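You operate a simulated robot arm through the tools that you are given. There is no shell and no other tool.

Carry out the task below with a simulated robot arm. There is one attempt and no reset: what you move stays moved.

## Task
Fit the brass washer and silver nut on the M16 stud and tighten the nut.
Fine: run the nut down by hand first, then the red wrench until the ring shows green; stand the wrench back.

It is judged by the outcome, as a careful person would: the job done as asked, and still so three seconds after it is handed in. It fails if anything else is knocked over, pushed out of place, dropped, spilled or broken.

## Robot
A 6-joint arm with a two-finger parallel gripper, fixed in place. Base frame: the origin is on the floor under the middle of its stand, x ahead of it, y to its left, z up; the work surface is at about z = 0.857. Units: m, degrees, N and s.
With the tool pointing down near the work surface it reaches from about 0.24 to 0.64 m from the base axis. Its first joint turns from -66.0 to 66.0 degrees. Payload 2.7 kg.
Tool frame: the origin (TCP) lies between the finger pads and is the grasp point; the fingertips stand 0.023 m ahead of it; z points along the fingers, y is the line along which they close. Largest opening 0.094 m; finger width 0.038, thickness 0.01; the body of the gripper, 0.054 by 0.096 m, starts 0.039 m behind the TCP.
Orientation is that of the tool frame in the base frame, as a unit quaternion [w, x, y, z]. With the fingers straight down and closing along the base's y, the tool's x points along the base's -x, its y along +y and its z along -z.

## Interface
- The arm moves only by the tool send_rows. Its argument "moves" is a list of rows, each a list of 3 entries, a list of its own where there are three numbers: the turn, a rotation vector about the tool's x, y, z in units of 45 degrees (1.0 is 45 degrees), then the shift along the tool's x, y, z in units of 300 mm (1.0 is 300 mm), then the gripper command, from -1 (shut) to 1 (fully open), values between in proportion. In form: [[[wx, wy, wz], [tx, ty, tz], claw], ...]. A call has 1 to 20 rows; each row is the pose to reach, as a shift and turn from the pose commanded when the call began, along the tool's axes at that moment. A call with a number of a shift or a turn outside -1 to 1 is refused whole. Each row takes 0.2 s and may step no farther than 0.05 m and 8.6 degrees from the row before; otherwise, or with a gripper value out of range, the whole call is refused. A pose out of reach is approached as far as the arm can. The call stops where the force on the tool passes 40 N (or 10 N more than at its start, if that is more) or the arm is blocked; 0.2 s more then pass. The fingers move at their own pace (about 0.045 m/s each) and stop on an object; they squeeze with about 26 N. The grip force told is the motor's: it shows also when the fingers shut on nothing. Time passes only in rows, and 0.2 s behind the last, so rows that repeat a pose let the fingers close. The reply holds the time, the measured pose of the TCP, the force on the tool along the base axes, the opening and the grip force, in the units named above and with some noise, with the torque about the TCP (base axes, N m) and any sound that the robot's microphone picked up.
- Cameras (640 x 400 px; columns grow to the right, rows downward): "scene" is fixed at [0.0852, -0.4304, 1.4024]; the picture's right is [0.66, -0.75, 0.00], its down [-0.44, -0.39, -0.81] and it looks along [0.60, 0.53, -0.59] (base axes); focal length 286 px, centre (320, 200). "wrist" rides on the gripper at [0.086, 0.016, -0.075] in the tool frame; the picture's right is [-0.18, 0.98, 0.00], its down [-0.58, -0.11, -0.81] and it looks along [-0.79, -0.15, 0.59] (tool axes); focal length 243 px, centre (320, 200). There is no depth. A picture from a camera that has moved, and an enlarged one, comes with that camera's place and axes in the base frame and with its lens. The place of the scene camera against the robot may be out by one fixed shift of up to 0.018 m in any direction.
- capture(camera): a new picture of that camera. No time passes.
- inspect(camera, box): a new picture of the part [left, top, right, bottom] of that camera's present view, enlarged. No time passes.
- sign_off(): hands the job in; it is judged then, once.

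Places have to be worked out from the pictures, the camera data and where the tool is seen. Open the gripper and draw the arm clear of the work before you hand the job in, unless the task says otherwise.

The tools are called after "Call:" as a command line: name --argument value ..., lists and objects as JSON in quotes. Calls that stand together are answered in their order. send_rows: Moves the arm, as the interface text tells. Its arguments: {"type":"object","properties":{"moves":{"type":"array"}},"required":["moves"]} The other tools are called the same way: capture (camera) takes a picture; inspect (camera, box) takes an enlarged picture of a part of a camera's view; sign_off () hands the job in.

At the start:

```text
t: 0.0
tool_pos: [0.3989, -0.0858, 1.2189]
tcp_rot: [0.001, 0.0, 1.0, 0.0]
contact_force: [-0.4, -1.3, -0.9]
moment: [-0.01, 0.01, 0.0]
opening: 0.0937
gripper_force: 0.1
```

scene: 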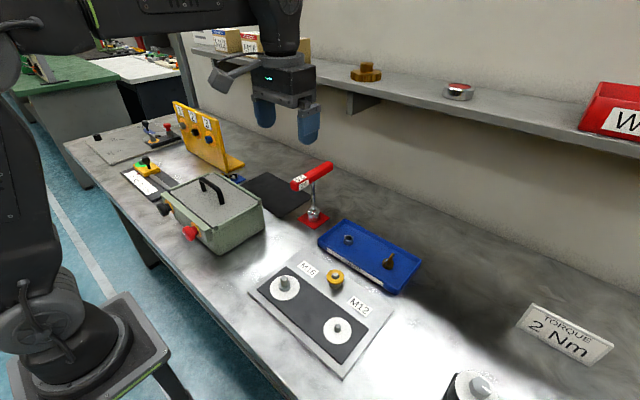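
wrist: 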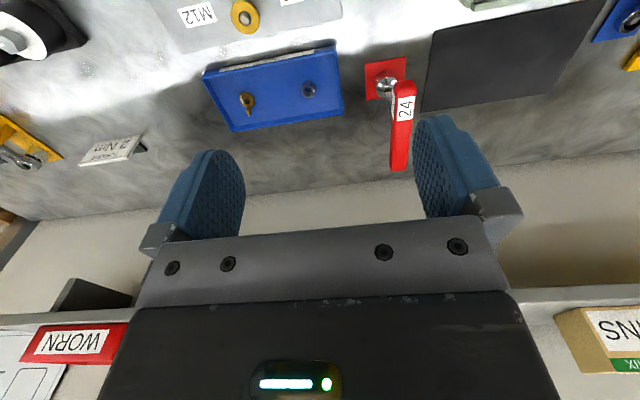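

I'll start by looking closer at the plate, tray and wrench before I move anything.

Call:
inspect --camera "scene" --box '[240, 240, 400, 380]'

Call:
inspect --camera "scene" --box '[280, 150, 440, 300]'

Call:
inspect --camera "wrist" --box '[180, 0, 440, 180]'

Call:
inspect --camera "scene" --box '[80, 90, 280, 260]'

Call:
inspect --camera "scene" --box '[340, 40, 640, 160]'

Call:
inspect --camera "scene" --box '[420, 280, 640, 400]'

```text
2.86 times, centred on (320, 310) of scene
camera zoom: at [0.0852, -0.4304, 1.4024], right [0.66, -0.75, 0.0], down [-0.44, -0.39, -0.81], along [0.6, 0.53, -0.59], focal length 816 px, centre (320, -114)
```

zoom: 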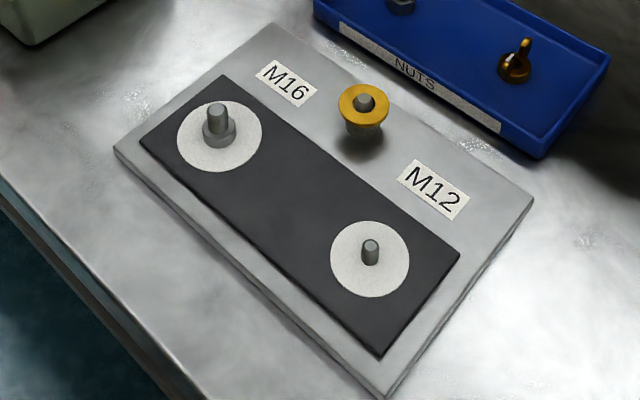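

```text
2.67 times, centred on (360, 225) of scene
camera zoom: at [0.0852, -0.4304, 1.4024], right [0.66, -0.75, 0.0], down [-0.44, -0.39, -0.81], along [0.6, 0.53, -0.59], focal length 762 px, centre (213, 133)
```

zoom: 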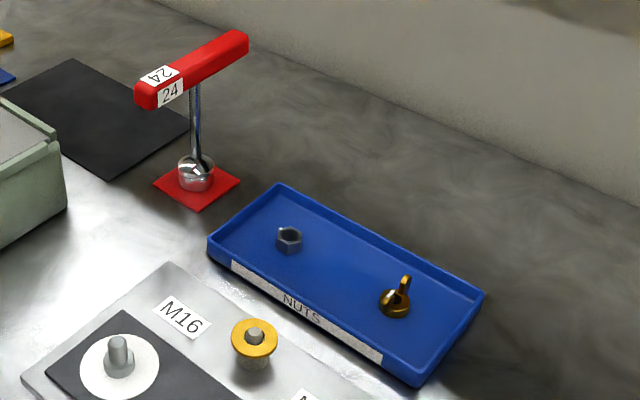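

```text
2.22 times, centred on (310, 90) of wrist
camera zoom: at [0.3138, -0.0698, 1.2949], right [0.18, 0.98, 0.0], down [0.58, -0.11, 0.81], along [0.79, -0.15, -0.59], focal length 539 px, centre (342, 444)
```

zoom: 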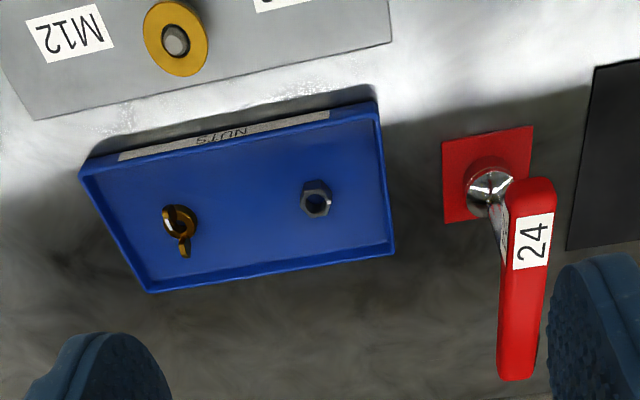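

```text
2.35 times, centred on (180, 175) of scene
camera zoom: at [0.0852, -0.4304, 1.4024], right [0.66, -0.75, 0.0], down [-0.44, -0.39, -0.81], along [0.6, 0.53, -0.59], focal length 672 px, centre (649, 259)
```

zoom: 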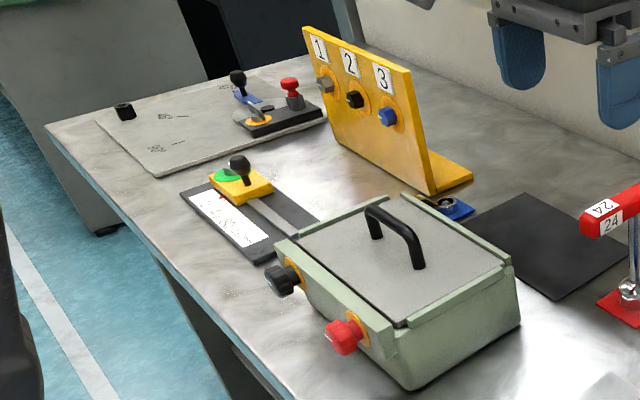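

```text
2.13 times, centred on (490, 100) of scene
camera zoom: at [0.0852, -0.4304, 1.4024], right [0.66, -0.75, 0.0], down [-0.44, -0.39, -0.81], along [0.6, 0.53, -0.59], focal length 609 px, centre (-43, 413)
```

zoom: 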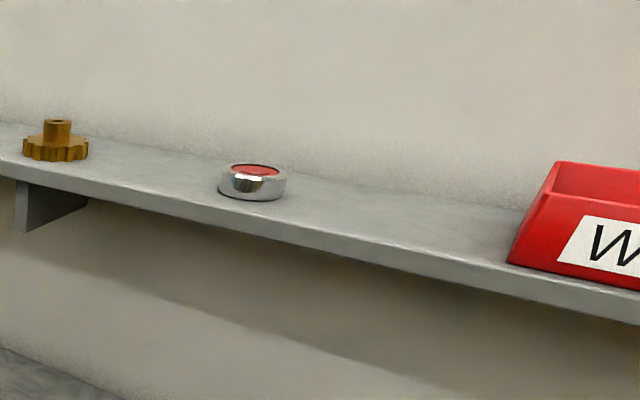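

```text
2.91 times, centred on (530, 340) of scene
camera zoom: at [0.0852, -0.4304, 1.4024], right [0.66, -0.75, 0.0], down [-0.44, -0.39, -0.81], along [0.6, 0.53, -0.59], focal length 831 px, centre (-291, -207)
```

zoom: 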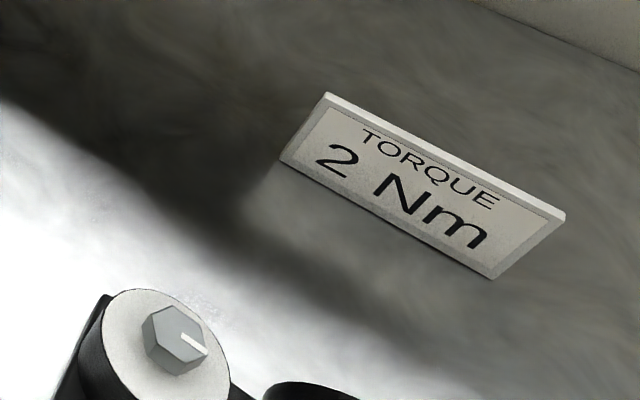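

The nut (silver hex) sits in the blue tray at about (0.545, -0.13), the washer is on a post on the plate, and the M16 stud is near (0.326, -0.115). I'll lower the arm over the plate so the wrist camera can measure them better.

Call:
send_rows --moves '[[[0, 0, 0], [0.0825, -0.028, 0.1], 1], [[0, 0, 0], [0.165, -0.057, 0.2], 1], [[0, 0, 0], [0.2475, -0.085, 0.3], 1], [[0, 0, 0], [0.33, -0.113, 0.397], 1], [[0, 0, 0], [0.33, -0.113, 0.397], 1]]'

Call:
capture --camera "wrist"

Call:
capture --camera "scene"

```text
t: 1.2
tool_pos: [0.3018, -0.1196, 1.0992]
tcp_rot: [0.0, 0.0, 1.0, 0.0]
contact_force: [0.1, 0.5, 0.2]
moment: [-0.03, -0.01, 0.0]
opening: 0.0939
gripper_force: 0.0
```

```text
taken
camera wrist: at [0.2157, -0.1038, 1.1753], right [0.18, 0.98, 0.0], down [0.58, -0.11, 0.81], along [0.79, -0.15, -0.59], focal length 243 px, centre (320, 200)
```

wrist: 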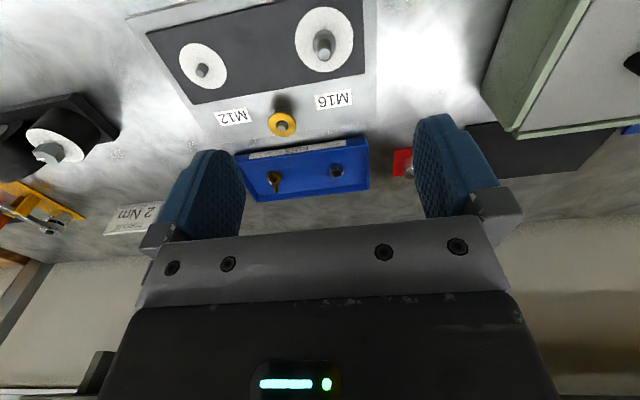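

```text
taken
```

scene: 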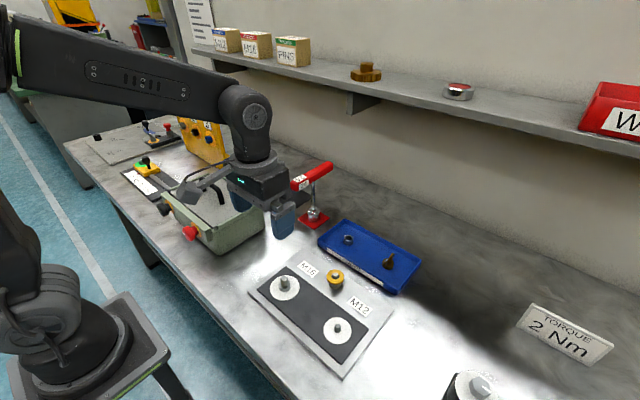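

The wrist camera now sees both studs, the washer and the tray. I'll zoom in for accurate measurements.

Call:
inspect --camera "wrist" --box '[140, 0, 380, 150]'

Call:
inspect --camera "wrist" --box '[270, 0, 380, 70]'

Call:
inspect --camera "wrist" --box '[230, 90, 380, 200]'

```text
2.67 times, centred on (260, 75) of wrist
camera zoom: at [0.2157, -0.1038, 1.1753], right [0.18, 0.98, 0.0], down [0.58, -0.11, 0.81], along [0.79, -0.15, -0.59], focal length 647 px, centre (480, 533)
```

zoom: 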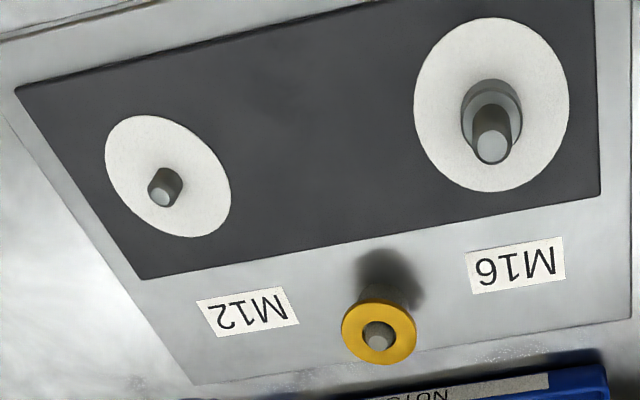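

```text
5.71 times, centred on (325, 35) of wrist
camera zoom: at [0.2157, -0.1038, 1.1753], right [0.18, 0.98, 0.0], down [0.58, -0.11, 0.81], along [0.79, -0.15, -0.59], focal length 1386 px, centre (291, 1143)
```

zoom: 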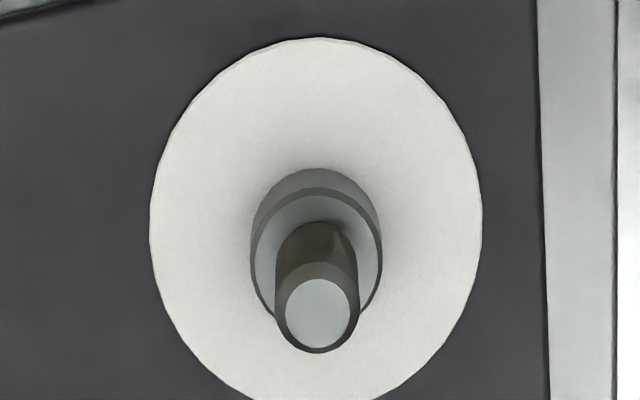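

```text
3.64 times, centred on (305, 145) of wrist
camera zoom: at [0.2157, -0.1038, 1.1753], right [0.18, 0.98, 0.0], down [0.58, -0.11, 0.81], along [0.79, -0.15, -0.59], focal length 882 px, centre (374, 400)
```

zoom: 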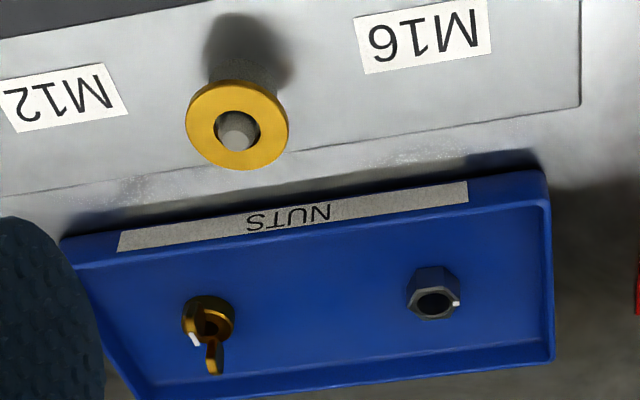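

I need parallax to get heights, so I'll move lower and back for a second wrist view of the stud, washer and nut.

Call:
send_rows --moves '[[[0, 0, 0], [0.08, -0.01, 0.11], 1], [[0, 0, 0], [0.12, -0.025, 0.22], 1], [[0, 0, 0], [0.16, -0.033, 0.33], 1], [[0, 0, 0], [0.16, -0.033, 0.33], 1]]'

Call:
capture --camera "wrist"

Call:
inspect --camera "wrist" --box '[230, 40, 400, 146]'

Call:
inspect --camera "scene" --box '[260, 250, 360, 312]'

```text
t: 2.2
tool_pos: [0.2538, -0.1283, 1.001]
tcp_rot: [0.0, 0.0, 1.0, 0.0]
contact_force: [1.2, -0.7, -0.2]
moment: [-0.01, -0.01, 0.01]
opening: 0.094
gripper_force: 0.0
```

```text
taken
camera wrist: at [0.1683, -0.1121, 1.0761], right [0.18, 0.98, 0.0], down [0.58, -0.11, 0.81], along [0.79, -0.15, -0.59], focal length 243 px, centre (320, 200)
```

wrist: 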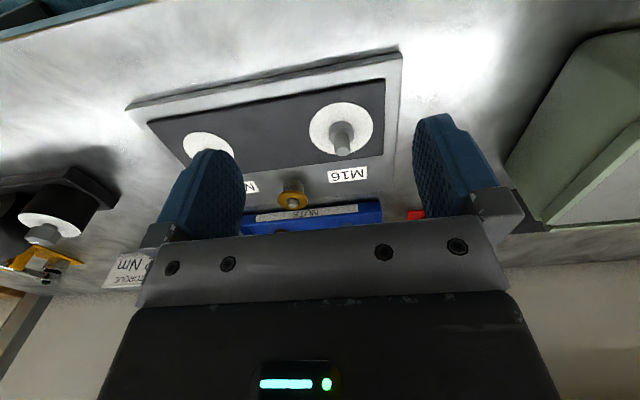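

```text
3.76 times, centred on (315, 93) of wrist
camera zoom: at [0.1683, -0.1121, 1.0761], right [0.18, 0.98, 0.0], down [0.58, -0.11, 0.81], along [0.79, -0.15, -0.59], focal length 913 px, centre (339, 603)
```

zoom: 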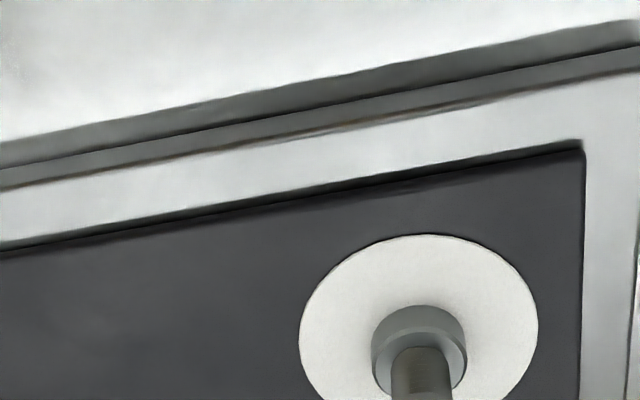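

```text
6.40 times, centred on (310, 281) of scene
camera zoom: at [0.0852, -0.4304, 1.4024], right [0.66, -0.75, 0.0], down [-0.44, -0.39, -0.81], along [0.6, 0.53, -0.59], focal length 1828 px, centre (384, -318)
```

zoom: 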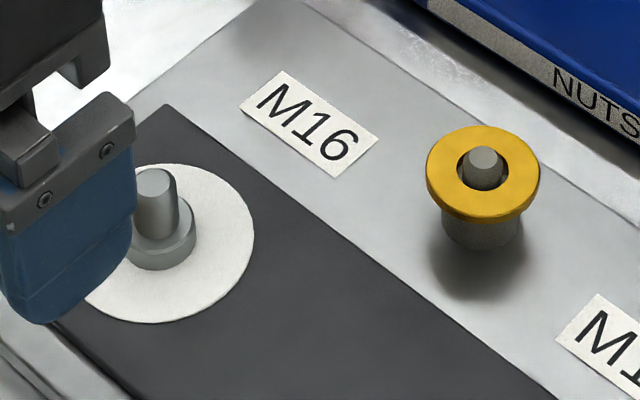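

Call:
inspect --camera "wrist" --box '[240, 90, 400, 220]'

Call:
inspect --camera "wrist" --box '[300, 95, 380, 165]'

Call:
inspect --camera "wrist" --box '[260, 160, 340, 220]'

```text
3.08 times, centred on (320, 155) of wrist
camera zoom: at [0.1683, -0.1121, 1.0761], right [0.18, 0.98, 0.0], down [0.58, -0.11, 0.81], along [0.79, -0.15, -0.59], focal length 746 px, centre (320, 338)
```

zoom: 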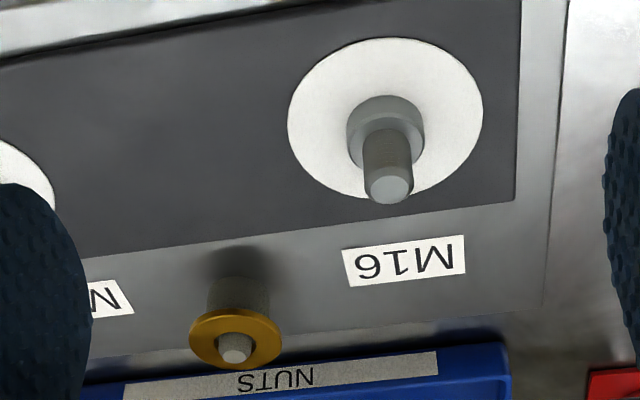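

```text
5.71 times, centred on (340, 130) of wrist
camera zoom: at [0.1683, -0.1121, 1.0761], right [0.18, 0.98, 0.0], down [0.58, -0.11, 0.81], along [0.79, -0.15, -0.59], focal length 1386 px, centre (206, 600)
```

zoom: 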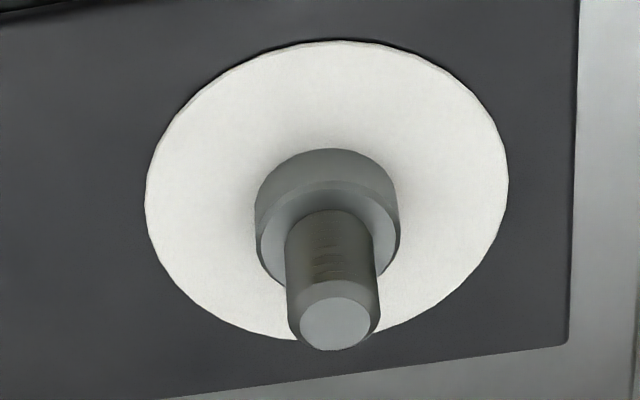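

```text
6.67 times, centred on (300, 190) of wrist
camera zoom: at [0.1683, -0.1121, 1.0761], right [0.18, 0.98, 0.0], down [0.58, -0.11, 0.81], along [0.79, -0.15, -0.59], focal length 1618 px, centre (453, 267)
```

zoom: 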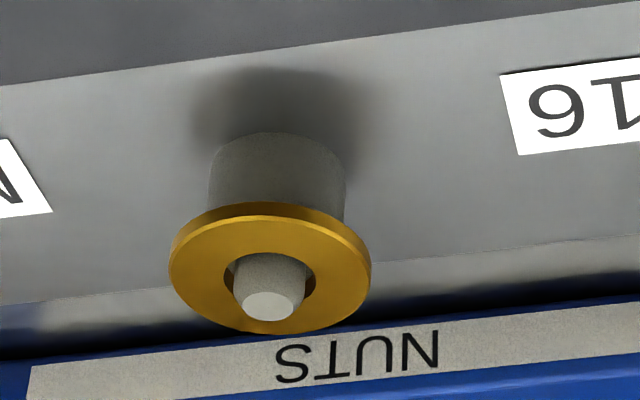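

Triangulated: stud top ≈ (0.331, -0.120, 0.900), collar top ≈ 0.877, washer top ≈ (0.414, -0.1945, 0.888) with OD ≈ 39 mm. I'll move over to view the nut and wrench more closely before picking anything.

Call:
send_rows --moves '[[[0, 0, 0], [0, 0.05, -0.12], 1], [[0, 0, 0], [-0.12, 0.1, -0.22], 1], [[0, 0, 0], [-0.24, 0.15, -0.3], 1], [[0, 0, 0], [-0.36, 0.2, -0.35], 1], [[0, 0, 0], [-0.48, 0.24, -0.38], 1], [[0, 0, 0], [-0.48, 0.24, -0.38], 1]]'

Call:
capture --camera "wrist"

Call:
inspect --camera "wrist" --box '[200, 0, 440, 200]'

Call:
inspect --camera "scene" --box '[280, 150, 380, 260]'

```text
t: 3.6
tool_pos: [0.3978, -0.0558, 1.1149]
tcp_rot: [0.001, 0.0, 1.0, 0.0]
contact_force: [0.4, -0.9, 0.0]
moment: [0.01, 0.01, -0.04]
opening: 0.0943
gripper_force: 0.1
```

```text
taken
camera wrist: at [0.3119, -0.0398, 1.1913], right [0.18, 0.98, 0.0], down [0.58, -0.11, 0.81], along [0.79, -0.15, -0.59], focal length 243 px, centre (320, 200)
```

wrist: 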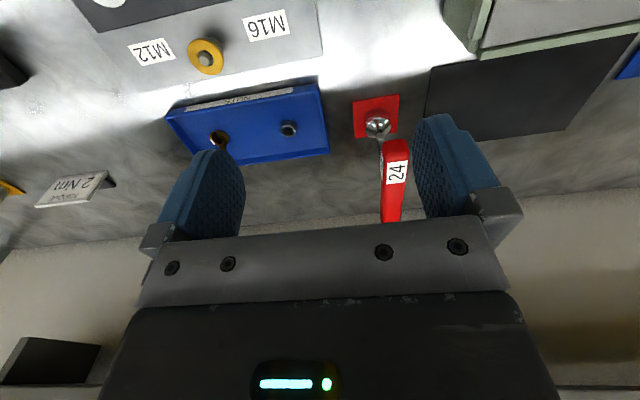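

```text
2.00 times, centred on (320, 100) of wrist
camera zoom: at [0.3119, -0.0398, 1.1913], right [0.18, 0.98, 0.0], down [0.58, -0.11, 0.81], along [0.79, -0.15, -0.59], focal length 485 px, centre (320, 400)
```

zoom: 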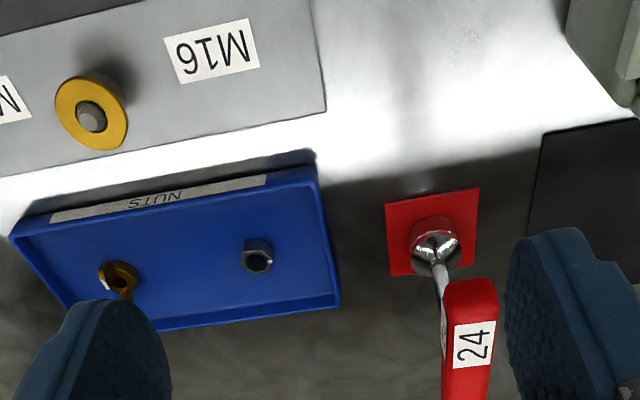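

```text
3.64 times, centred on (330, 205) of scene
camera zoom: at [0.0852, -0.4304, 1.4024], right [0.66, -0.75, 0.0], down [-0.44, -0.39, -0.81], along [0.6, 0.53, -0.59], focal length 1038 px, centre (284, 182)
```

zoom: 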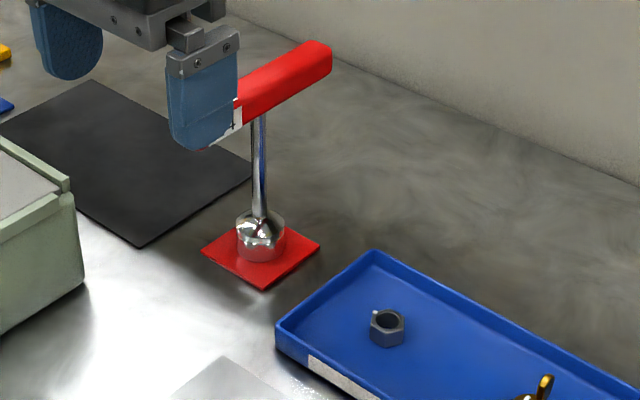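

The wrench is a T-handle: shaft near (0.551, 0.003), bar along x at z≈0.99. The washer comes first, so I'll hover above it at (0.414, -0.1945) with the gripper partly open and check alignment.

Call:
send_rows --moves '[[[0, 0, 0], [-0.01, -0.11, 0.05], 0.4], [[0, 0, 0], [-0.02, -0.22, 0.15], 0.4], [[0, 0, 0], [-0.03, -0.33, 0.25], 0.4], [[0, 0, 0], [-0.043, -0.42, 0.35], 0.4], [[0, 0, 0], [-0.054, -0.462, 0.45], 0.4], [[0, 0, 0], [-0.054, -0.462, 0.5], 0.4], [[0, 0, 0], [-0.054, -0.462, 0.5], 0.4]]'

Call:
capture --camera "wrist"

Call:
inspect --camera "wrist" --box '[260, 60, 380, 210]'

```text
t: 5.2
tool_pos: [0.4134, -0.1959, 0.9653]
tcp_rot: [0.001, -0.001, 1.0, 0.0]
contact_force: [-0.4, -0.7, -0.8]
moment: [-0.01, -0.01, 0.01]
opening: 0.0657
gripper_force: 0.1
```

```text
taken
camera wrist: at [0.3272, -0.1803, 1.0402], right [0.18, 0.98, 0.0], down [0.58, -0.11, 0.81], along [0.79, -0.15, -0.59], focal length 243 px, centre (320, 200)
```

wrist: 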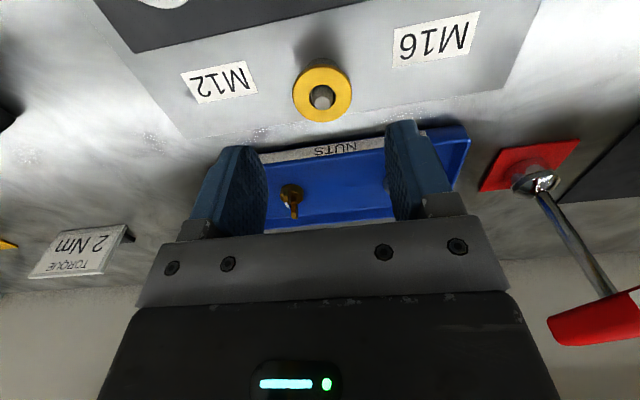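

```text
2.67 times, centred on (320, 135) of wrist
camera zoom: at [0.3272, -0.1803, 1.0402], right [0.18, 0.98, 0.0], down [0.58, -0.11, 0.81], along [0.79, -0.15, -0.59], focal length 647 px, centre (320, 373)
```

zoom: 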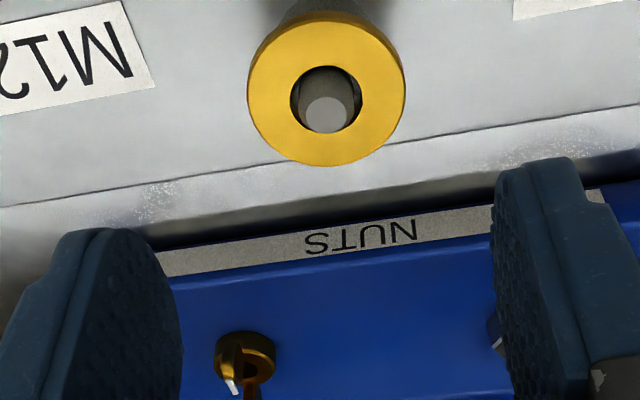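

The washer sits about 2–3 mm ahead of and 1 mm left of the tool axis, and there is clear space under its rim. I'll correct that, go down to TCP z≈0.900 with the fingers straddling it, and take a look before closing.

Call:
send_rows --moves '[[[0, 0, 0], [-0.0087, 0.0033, 0.07], 0.4], [[0, 0, 0], [-0.0087, 0.0033, 0.14], 0.4], [[0, 0, 0], [-0.0087, 0.0033, 0.216], 0.4], [[0, 0, 0], [-0.0087, 0.0033, 0.216], 0.4]]'

Call:
capture --camera "wrist"

Call:
inspect --camera "wrist" --box '[240, 130, 400, 250]'

Call:
inspect --camera "scene" --box '[260, 220, 420, 320]'

```text
t: 6.2
tool_pos: [0.4164, -0.194, 0.9012]
tcp_rot: [0.001, 0.0, 1.0, 0.0]
contact_force: [0.3, -0.6, -0.2]
moment: [0.03, -0.04, 0.02]
opening: 0.0656
gripper_force: 0.1
```

```text
taken
camera wrist: at [0.3296, -0.1781, 0.976], right [0.18, 0.98, 0.0], down [0.58, -0.11, 0.81], along [0.79, -0.15, -0.59], focal length 243 px, centre (320, 200)
```

wrist: 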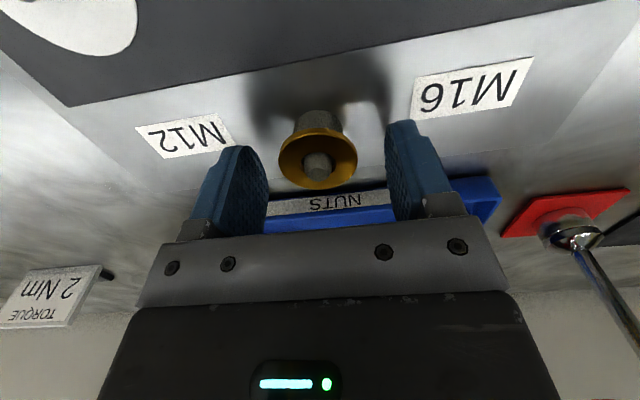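

```text
3.33 times, centred on (320, 190) of wrist
camera zoom: at [0.3296, -0.1781, 0.976], right [0.18, 0.98, 0.0], down [0.58, -0.11, 0.81], along [0.79, -0.15, -0.59], focal length 809 px, centre (320, 233)
```

zoom: 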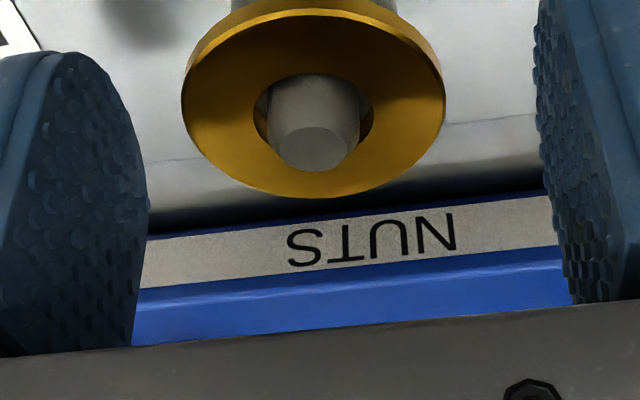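

```text
4.00 times, centred on (340, 270) of scene
camera zoom: at [0.0852, -0.4304, 1.4024], right [0.66, -0.75, 0.0], down [-0.44, -0.39, -0.81], along [0.6, 0.53, -0.59], focal length 1142 px, centre (240, -80)
```

zoom: 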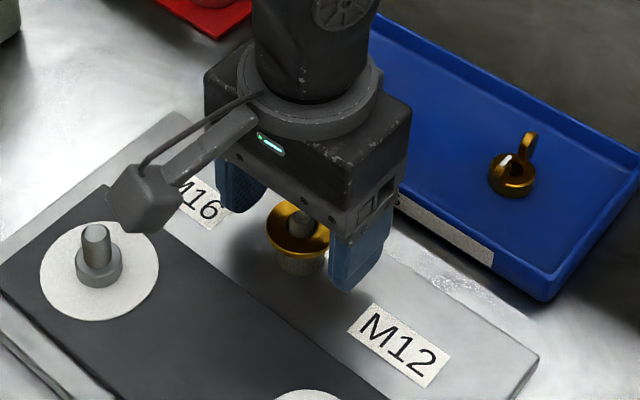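

The washer is well centred (about 1 mm off in y, and closing will fix that). I'll close the fingers on its rim.

Call:
send_rows --moves '[[[0, 0, 0], [0, 0, 0], -1], [[0, 0, 0], [0, 0, 0], -1], [[0, 0, 0], [0, 0, 0], -1], [[0, 0, 0], [0, 0, 0], -1], [[0, 0, 0], [0, 0, 0], -1]]'

Call:
inspect --camera "wrist" --box '[240, 130, 400, 250]'

```text
t: 7.4
tool_pos: [0.4153, -0.1936, 0.8995]
tcp_rot: [0.001, 0.0, 1.0, 0.001]
contact_force: [-0.2, -0.2, -0.2]
moment: [-0.02, -0.01, -0.01]
opening: 0.0413
gripper_force: 25.8
```

```text
3.33 times, centred on (320, 190) of wrist
camera zoom: at [0.3296, -0.1781, 0.9763], right [0.18, 0.98, 0.0], down [0.58, -0.11, 0.81], along [0.79, -0.15, -0.59], focal length 809 px, centre (320, 233)
```

zoom: 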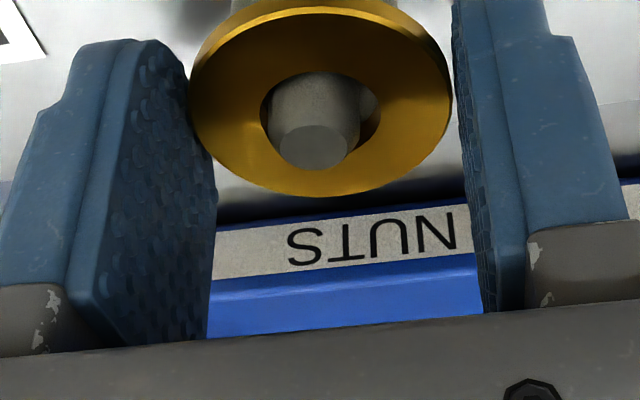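

The washer is gripped (opening 41 mm, 26 N) and centred. I'll lift it off the pin and carry it to a hover above the M16 stud at about (0.3315, -0.1203).

Call:
send_rows --moves '[[[0, 0, 0], [0, 0, -0.05], -1], [[0, 0, 0], [0, 0, -0.12], -1], [[0, 0, 0], [0, 0, -0.2], -1], [[0, 0, 0], [0.05, 0.044, -0.2], -1], [[0, 0, 0], [0.12, 0.105, -0.2], -1], [[0, 0, 0], [0.19, 0.166, -0.2], -1], [[0, 0, 0], [0.25, 0.218, -0.2], -1], [[0, 0, 0], [0.2833, 0.2467, -0.2], -1], [[0, 0, 0], [0.2833, 0.2467, -0.2], -1]]'

Call:
capture --camera "wrist"

Call:
inspect --camera "wrist" --box '[240, 80, 400, 200]'

Call:
inspect --camera "scene" --box '[220, 200, 360, 320]'

```text
t: 9.4
tool_pos: [0.3294, -0.1213, 0.9578]
tcp_rot: [0.001, 0.0, 1.0, 0.0]
contact_force: [0.8, -0.1, -0.8]
moment: [-0.04, -0.01, 0.01]
opening: 0.0413
gripper_force: 25.8
```

```text
taken
camera wrist: at [0.2449, -0.1054, 1.0344], right [0.18, 0.98, 0.0], down [0.58, -0.11, 0.81], along [0.79, -0.15, -0.59], focal length 243 px, centre (320, 200)
```

wrist: 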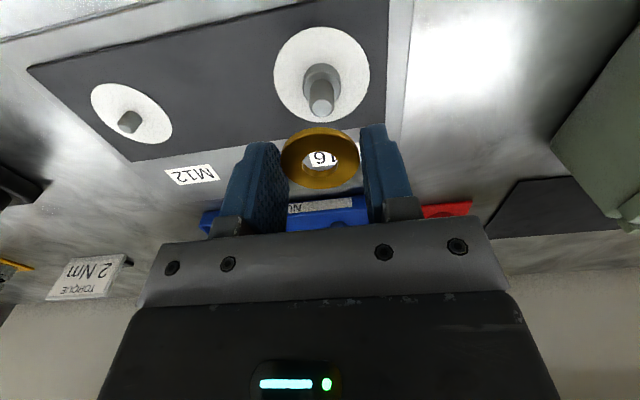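

```text
3.33 times, centred on (320, 140) of wrist
camera zoom: at [0.2449, -0.1054, 1.0344], right [0.18, 0.98, 0.0], down [0.58, -0.11, 0.81], along [0.79, -0.15, -0.59], focal length 809 px, centre (320, 400)
```

zoom: 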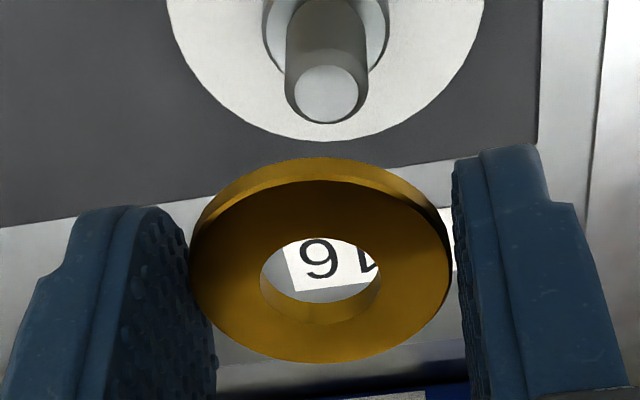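

```text
3.33 times, centred on (290, 260) of scene
camera zoom: at [0.0852, -0.4304, 1.4024], right [0.66, -0.75, 0.0], down [-0.44, -0.39, -0.81], along [0.6, 0.53, -0.59], focal length 952 px, centre (420, 0)
```

zoom: 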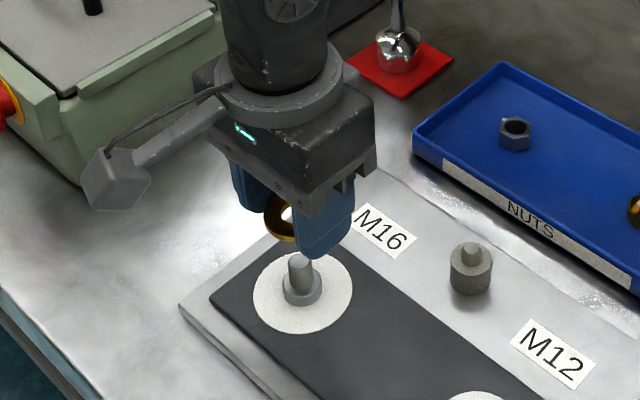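

In the scene view the washer may be slightly tilted in the grip, so I'll zoom in to check.

Call:
inspect --camera "scene" --box '[260, 240, 340, 300]'

Call:
inspect --camera "wrist" --box '[270, 50, 370, 200]'

```text
6.67 times, centred on (300, 270) of scene
camera zoom: at [0.0852, -0.4304, 1.4024], right [0.66, -0.75, 0.0], down [-0.44, -0.39, -0.81], along [0.6, 0.53, -0.59], focal length 1904 px, centre (453, -267)
```

zoom: 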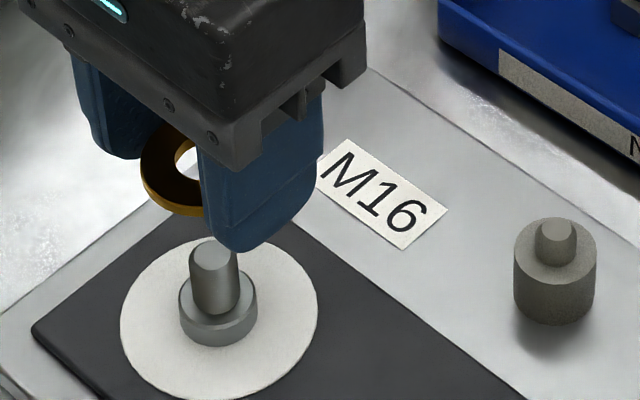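

```text
2.67 times, centred on (320, 125) of wrist
camera zoom: at [0.2449, -0.1054, 1.0344], right [0.18, 0.98, 0.0], down [0.58, -0.11, 0.81], along [0.79, -0.15, -0.59], focal length 647 px, centre (320, 400)
```

zoom: 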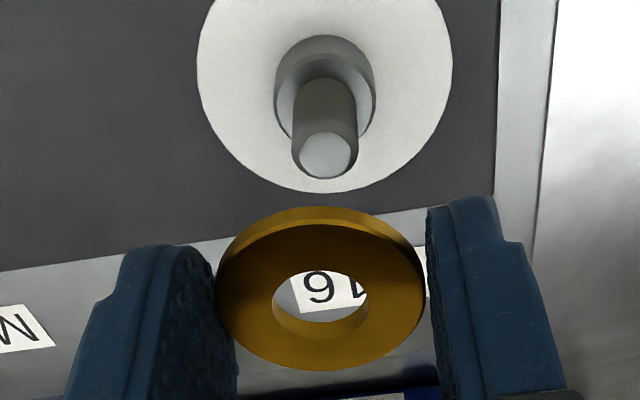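

The washer is level. I compute the stud to be about 1 mm off the hole in tool x and y, so I'll correct and come down to a few mm above the stud top, then compare again.

Call:
send_rows --moves '[[[0, 0, 0], [0.0033, 0.0033, 0.06], -1], [[0, 0, 0], [0.0033, 0.0033, 0.12], -1], [[0, 0, 0], [0.0033, 0.0033, 0.1267], -1], [[0, 0, 0], [0.0033, 0.0033, 0.1267], -1]]'

Call:
inspect --camera "wrist" --box '[270, 130, 370, 205]'

Call:
inspect --camera "scene" --box '[250, 250, 330, 310]'

```text
t: 10.4
tool_pos: [0.3295, -0.1201, 0.9222]
tcp_rot: [0.001, 0.001, 1.0, 0.0]
contact_force: [-0.4, -0.4, -0.9]
moment: [0.0, -0.03, -0.02]
opening: 0.0414
gripper_force: 26.2
```

```text
5.33 times, centred on (320, 168) of wrist
camera zoom: at [0.2449, -0.1045, 0.9971], right [0.18, 0.98, 0.0], down [0.58, -0.11, 0.81], along [0.79, -0.15, -0.59], focal length 1294 px, centre (320, 373)
```

zoom: 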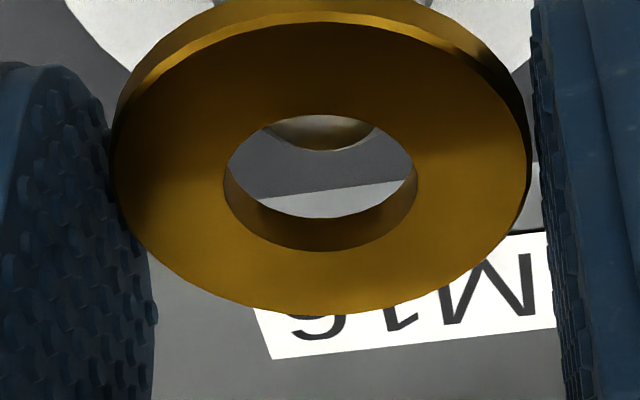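

```text
6.67 times, centred on (290, 280) of scene
camera zoom: at [0.0852, -0.4304, 1.4024], right [0.66, -0.75, 0.0], down [-0.44, -0.39, -0.81], along [0.6, 0.53, -0.59], focal length 1904 px, centre (520, -333)
```

zoom: 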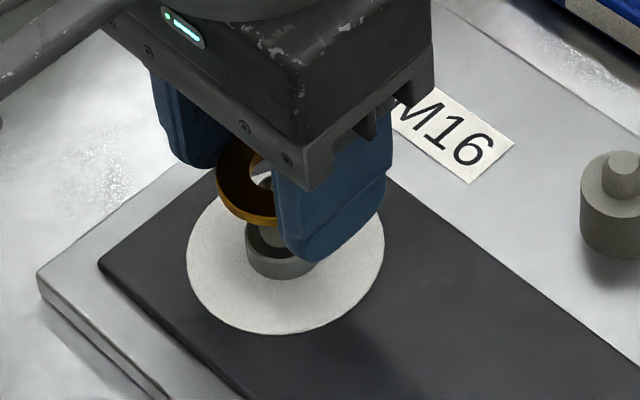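

Wrist columns agree (stud and hole both at about column 320). I'll zoom the scene camera tightly to check the other direction.

Call:
inspect --camera "scene" --box '[272, 262, 302, 286]'

Call:
inspect --camera "scene" --box '[262, 258, 322, 304]'

```text
16.00 times, centred on (287, 274) of scene
camera zoom: at [0.0852, -0.4304, 1.4024], right [0.66, -0.75, 0.0], down [-0.44, -0.39, -0.81], along [0.6, 0.53, -0.59], focal length 4569 px, centre (848, -984)
```

zoom: 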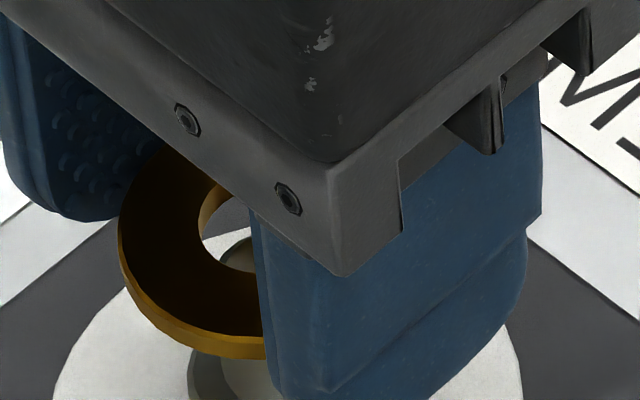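

```text
8.70 times, centred on (292, 281) of scene
camera zoom: at [0.0852, -0.4304, 1.4024], right [0.66, -0.75, 0.0], down [-0.44, -0.39, -0.81], along [0.6, 0.53, -0.59], focal length 2483 px, centre (564, -504)
```

zoom: 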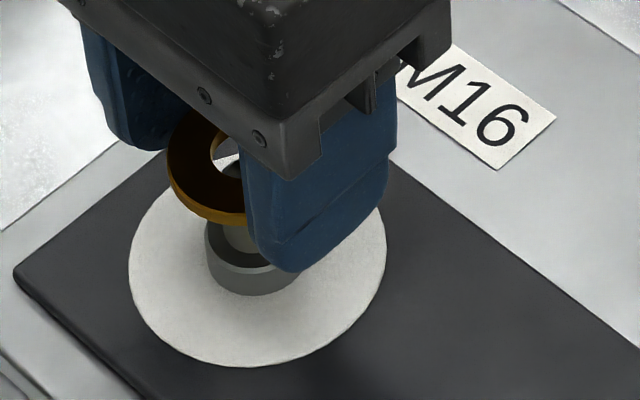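

Both views show the washer hole concentric with the stud to within about 0.3 mm, with about 1.2 mm of radial clearance. I'll lower it gently over the stud, watching the force.

Call:
send_rows --moves '[[[0, 0, 0], [0, 0, 0.0133], -1], [[0, 0, 0], [0, 0, 0.0267], -1], [[0, 0, 0], [0, 0, 0.04], -1], [[0, 0, 0], [0, 0, 0.0533], -1], [[0, 0, 0], [0, 0, 0.0667], -1], [[0, 0, 0], [0, 0, 0.0767], -1]]'

Call:
inspect --camera "wrist" --box '[270, 130, 370, 205]'

Call:
inspect --camera "scene" --box '[262, 258, 322, 304]'

```text
t: 11.8
tool_pos: [0.3285, -0.1203, 0.8984]
tcp_rot: [0.001, 0.001, 1.0, 0.0]
contact_force: [-0.7, -0.4, 0.3]
moment: [0.01, 0.01, 0.02]
opening: 0.0412
gripper_force: 26.4
```

```text
5.33 times, centred on (320, 168) of wrist
camera zoom: at [0.2438, -0.1044, 0.9746], right [0.18, 0.98, 0.0], down [0.58, -0.11, 0.81], along [0.79, -0.15, -0.59], focal length 1294 px, centre (320, 373)
```

zoom: 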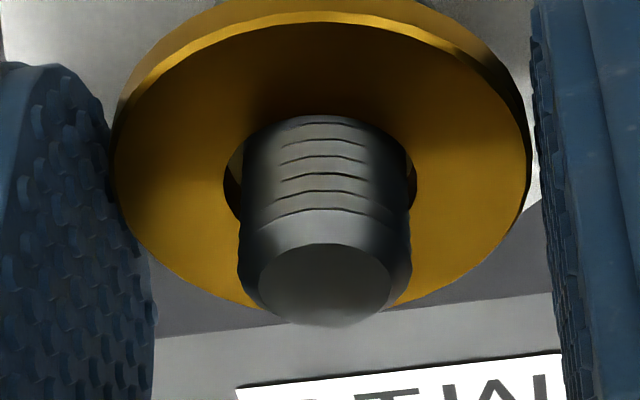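

```text
8.70 times, centred on (292, 281) of scene
camera zoom: at [0.0852, -0.4304, 1.4024], right [0.66, -0.75, 0.0], down [-0.44, -0.39, -0.81], along [0.6, 0.53, -0.59], focal length 2483 px, centre (564, -504)
```

zoom: 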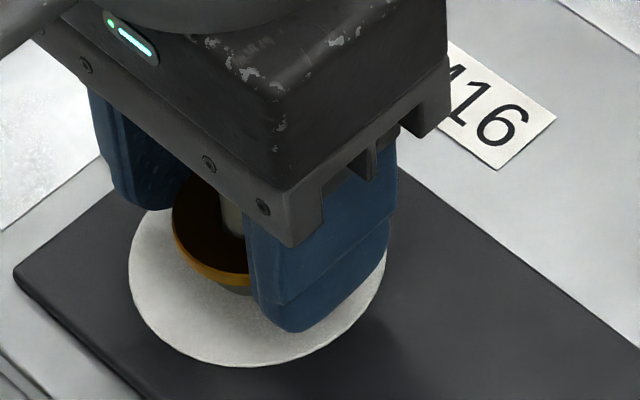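

The washer is threaded over the stud with no contact force. I'll lower 2 mm more, open the fingers so it settles on the collar, then rise.

Call:
send_rows --moves '[[[0, 0, 0], [0, 0, 0.0067], -1], [[0, 0, 0], [0, 0, 0.0067], 0.1], [[0, 0, 0], [0, 0, 0.0067], 0.3], [[0, 0, 0], [0, 0, 0.0067], 0.3], [[0, 0, 0], [0, 0, 0.0067], 0.3], [[0, 0, 0], [0, 0, -0.05], 0.3], [[0, 0, 0], [0, 0, -0.15], 0.3], [[0, 0, 0], [0, 0, -0.25], 0.3]]'

Call:
capture --camera "wrist"

Call:
inspect --camera "wrist" --box '[260, 20, 380, 130]'

Call:
inspect --camera "scene" --box '[252, 250, 332, 310]'

```text
t: 13.6
tool_pos: [0.3285, -0.1194, 0.9742]
tcp_rot: [0.001, 0.0, 1.0, 0.0]
contact_force: [-0.2, -0.1, -0.5]
moment: [0.0, 0.01, -0.01]
opening: 0.0613
gripper_force: 0.1
```

```text
taken
camera wrist: at [0.243, -0.104, 1.0503], right [0.18, 0.98, 0.0], down [0.58, -0.11, 0.81], along [0.79, -0.15, -0.59], focal length 243 px, centre (320, 200)
```

wrist: 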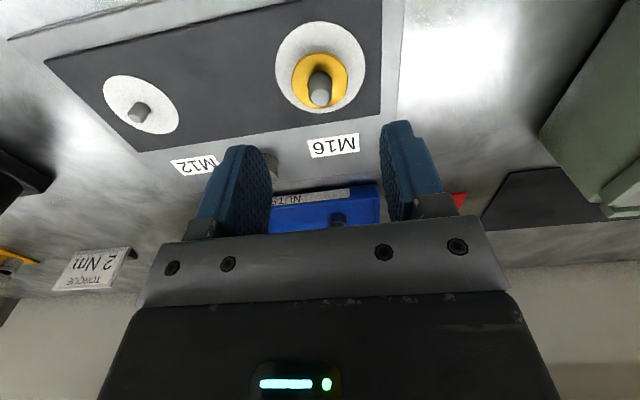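

```text
3.64 times, centred on (320, 75) of wrist
camera zoom: at [0.243, -0.104, 1.0503], right [0.18, 0.98, 0.0], down [0.58, -0.11, 0.81], along [0.79, -0.15, -0.59], focal length 882 px, centre (320, 654)
```

zoom: 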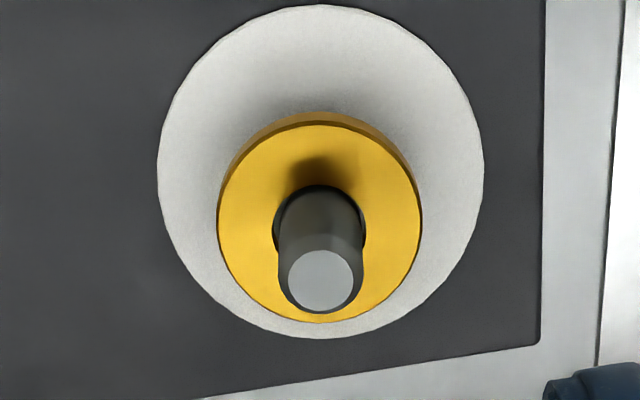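

```text
6.67 times, centred on (292, 280) of scene
camera zoom: at [0.0852, -0.4304, 1.4024], right [0.66, -0.75, 0.0], down [-0.44, -0.39, -0.81], along [0.6, 0.53, -0.59], focal length 1904 px, centre (507, -333)
```

zoom: 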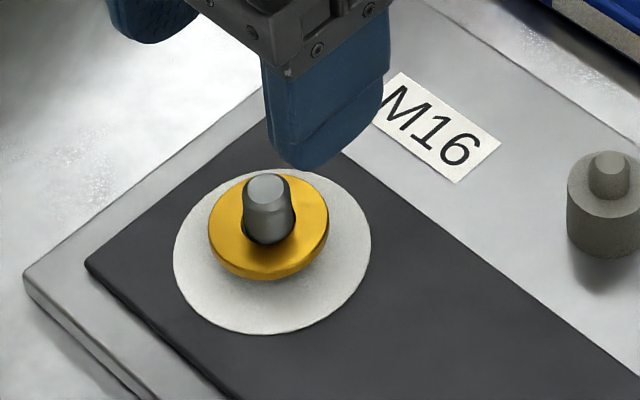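

The washer lies flat on the collar around the stud. Now I'll move over the nut at about (0.54, -0.134) to see its exact position and hex orientation.

Call:
send_rows --moves '[[[0, 0, 0], [-0.1, -0.005, -0.02], 0.2], [[0, 0, 0], [-0.24, -0.015, -0.02], 0.2], [[0, 0, 0], [-0.38, -0.025, -0.02], 0.2], [[0, 0, 0], [-0.52, -0.035, -0.02], 0.2], [[0, 0, 0], [-0.62, -0.042, 0], 0.2], [[0, 0, 0], [-0.6833, -0.0483, 0.03], 0.2], [[0, 0, 0], [-0.6833, -0.0483, 0.05], 0.2], [[0, 0, 0], [-0.6833, -0.0483, 0.05], 0.2]]'

Call:
capture --camera "wrist"

Call:
inspect --camera "wrist" --box '[280, 70, 360, 140]'

Call:
inspect --camera "scene" --box '[310, 210, 390, 270]'

```text
t: 15.4
tool_pos: [0.5343, -0.1343, 0.9594]
tcp_rot: [0.001, 0.0, 1.0, 0.0]
contact_force: [-0.9, 0.1, -0.1]
moment: [-0.01, 0.0, 0.02]
opening: 0.0565
gripper_force: 0.0
```

```text
taken
camera wrist: at [0.4486, -0.1186, 1.0349], right [0.18, 0.98, 0.0], down [0.58, -0.11, 0.81], along [0.79, -0.15, -0.59], focal length 243 px, centre (320, 200)
```

wrist: 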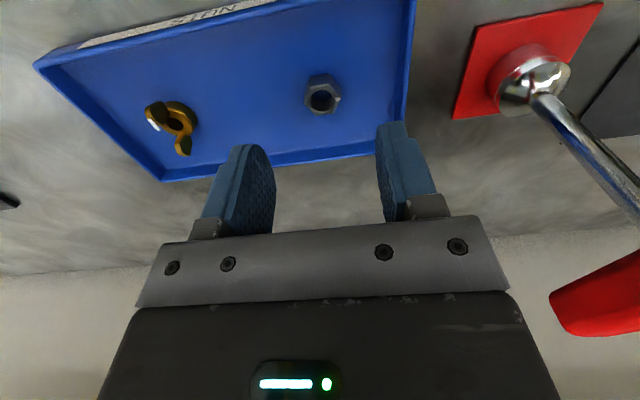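

```text
5.71 times, centred on (320, 105) of wrist
camera zoom: at [0.4486, -0.1186, 1.0349], right [0.18, 0.98, 0.0], down [0.58, -0.11, 0.81], along [0.79, -0.15, -0.59], focal length 1386 px, centre (320, 743)
```

zoom: 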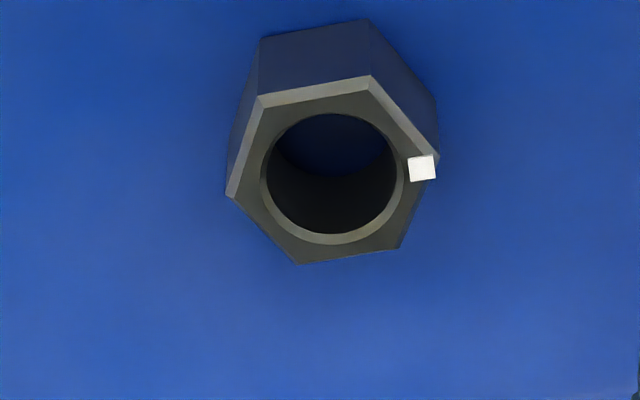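

```text
6.67 times, centred on (350, 240) of scene
camera zoom: at [0.0852, -0.4304, 1.4024], right [0.66, -0.75, 0.0], down [-0.44, -0.39, -0.81], along [0.6, 0.53, -0.59], focal length 1904 px, centre (120, -67)
```

zoom: 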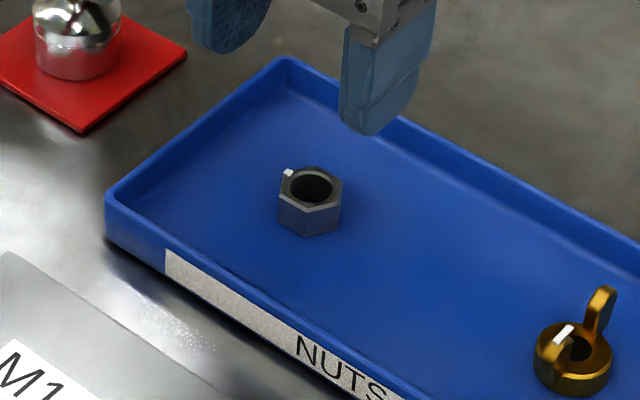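

The nut lies flat with its hex corners pointing along ±y, centre about (0.547, -0.135), top z≈0.872. I'll centre over it, turn the gripper 30° CCW so the pads face the flats, and drop to z≈0.925 to check.

Call:
send_rows --moves '[[[0, 0, -0.1667], [-0.0104, -0.0008, 0.03], 0.02], [[0, 0, -0.3333], [-0.0208, -0.0016, 0.06], 0.02], [[0, 0, -0.5], [-0.0312, -0.0025, 0.09], 0.02], [[0, 0, -0.6667], [-0.0417, -0.0033, 0.115], 0.02], [[0, 0, -0.6667], [-0.0417, -0.0033, 0.115], 0.02]]'

Call:
capture --camera "wrist"

Call:
inspect --camera "wrist" --box '[270, 100, 370, 175]'

Call:
inspect --camera "scene" --box '[300, 190, 400, 270]'

```text
t: 16.6
tool_pos: [0.5463, -0.1354, 0.9238]
tcp_rot: [0.001, -0.259, 0.966, 0.0]
contact_force: [-0.6, 0.4, 0.0]
moment: [-0.01, 0.03, 0.01]
opening: 0.048
gripper_force: 0.2
```

```text
taken
camera wrist: at [0.4648, -0.1655, 1.0006], right [-0.33, 0.94, 0.0], down [0.56, 0.2, 0.81], along [0.76, 0.27, -0.59], focal length 243 px, centre (320, 200)
```

wrist: 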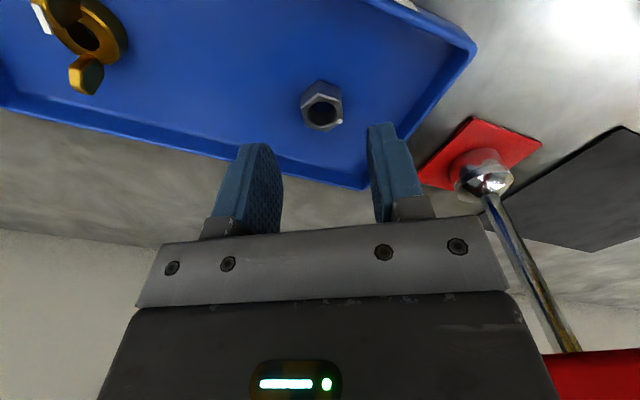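

```text
5.33 times, centred on (320, 138) of wrist
camera zoom: at [0.4648, -0.1655, 1.0006], right [-0.33, 0.94, 0.0], down [0.56, 0.2, 0.81], along [0.76, 0.27, -0.59], focal length 1294 px, centre (320, 533)
```

zoom: 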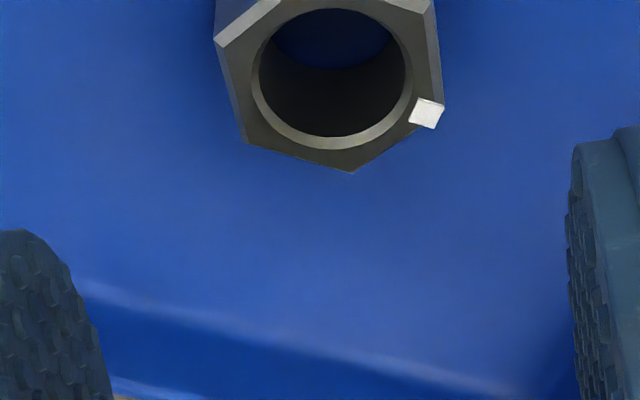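

```text
5.00 times, centred on (350, 230) of scene
camera zoom: at [0.0852, -0.4304, 1.4024], right [0.66, -0.75, 0.0], down [-0.44, -0.39, -0.81], along [0.6, 0.53, -0.59], focal length 1428 px, centre (170, 50)
```

zoom: 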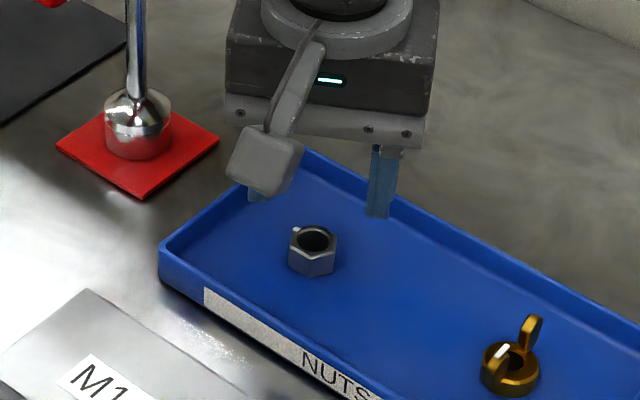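

The pads are now parallel to a pair of flats. I'll zoom a bit wider to measure the nut centre in the tool frame.

Call:
inspect --camera "wrist" --box '[280, 70, 360, 140]'

```text
5.71 times, centred on (320, 105) of wrist
camera zoom: at [0.4648, -0.1655, 1.0006], right [-0.33, 0.94, 0.0], down [0.56, 0.2, 0.81], along [0.76, 0.27, -0.59], focal length 1386 px, centre (320, 743)
```

zoom: 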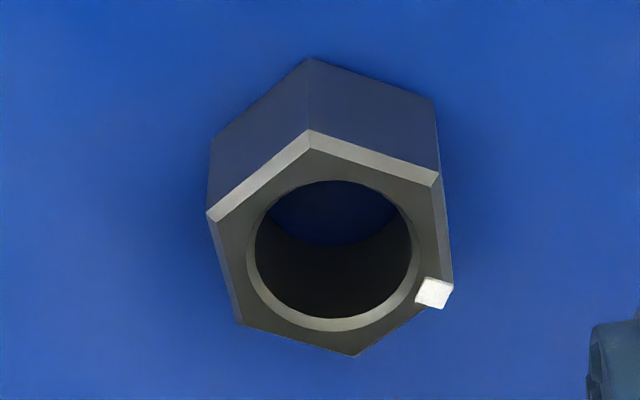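

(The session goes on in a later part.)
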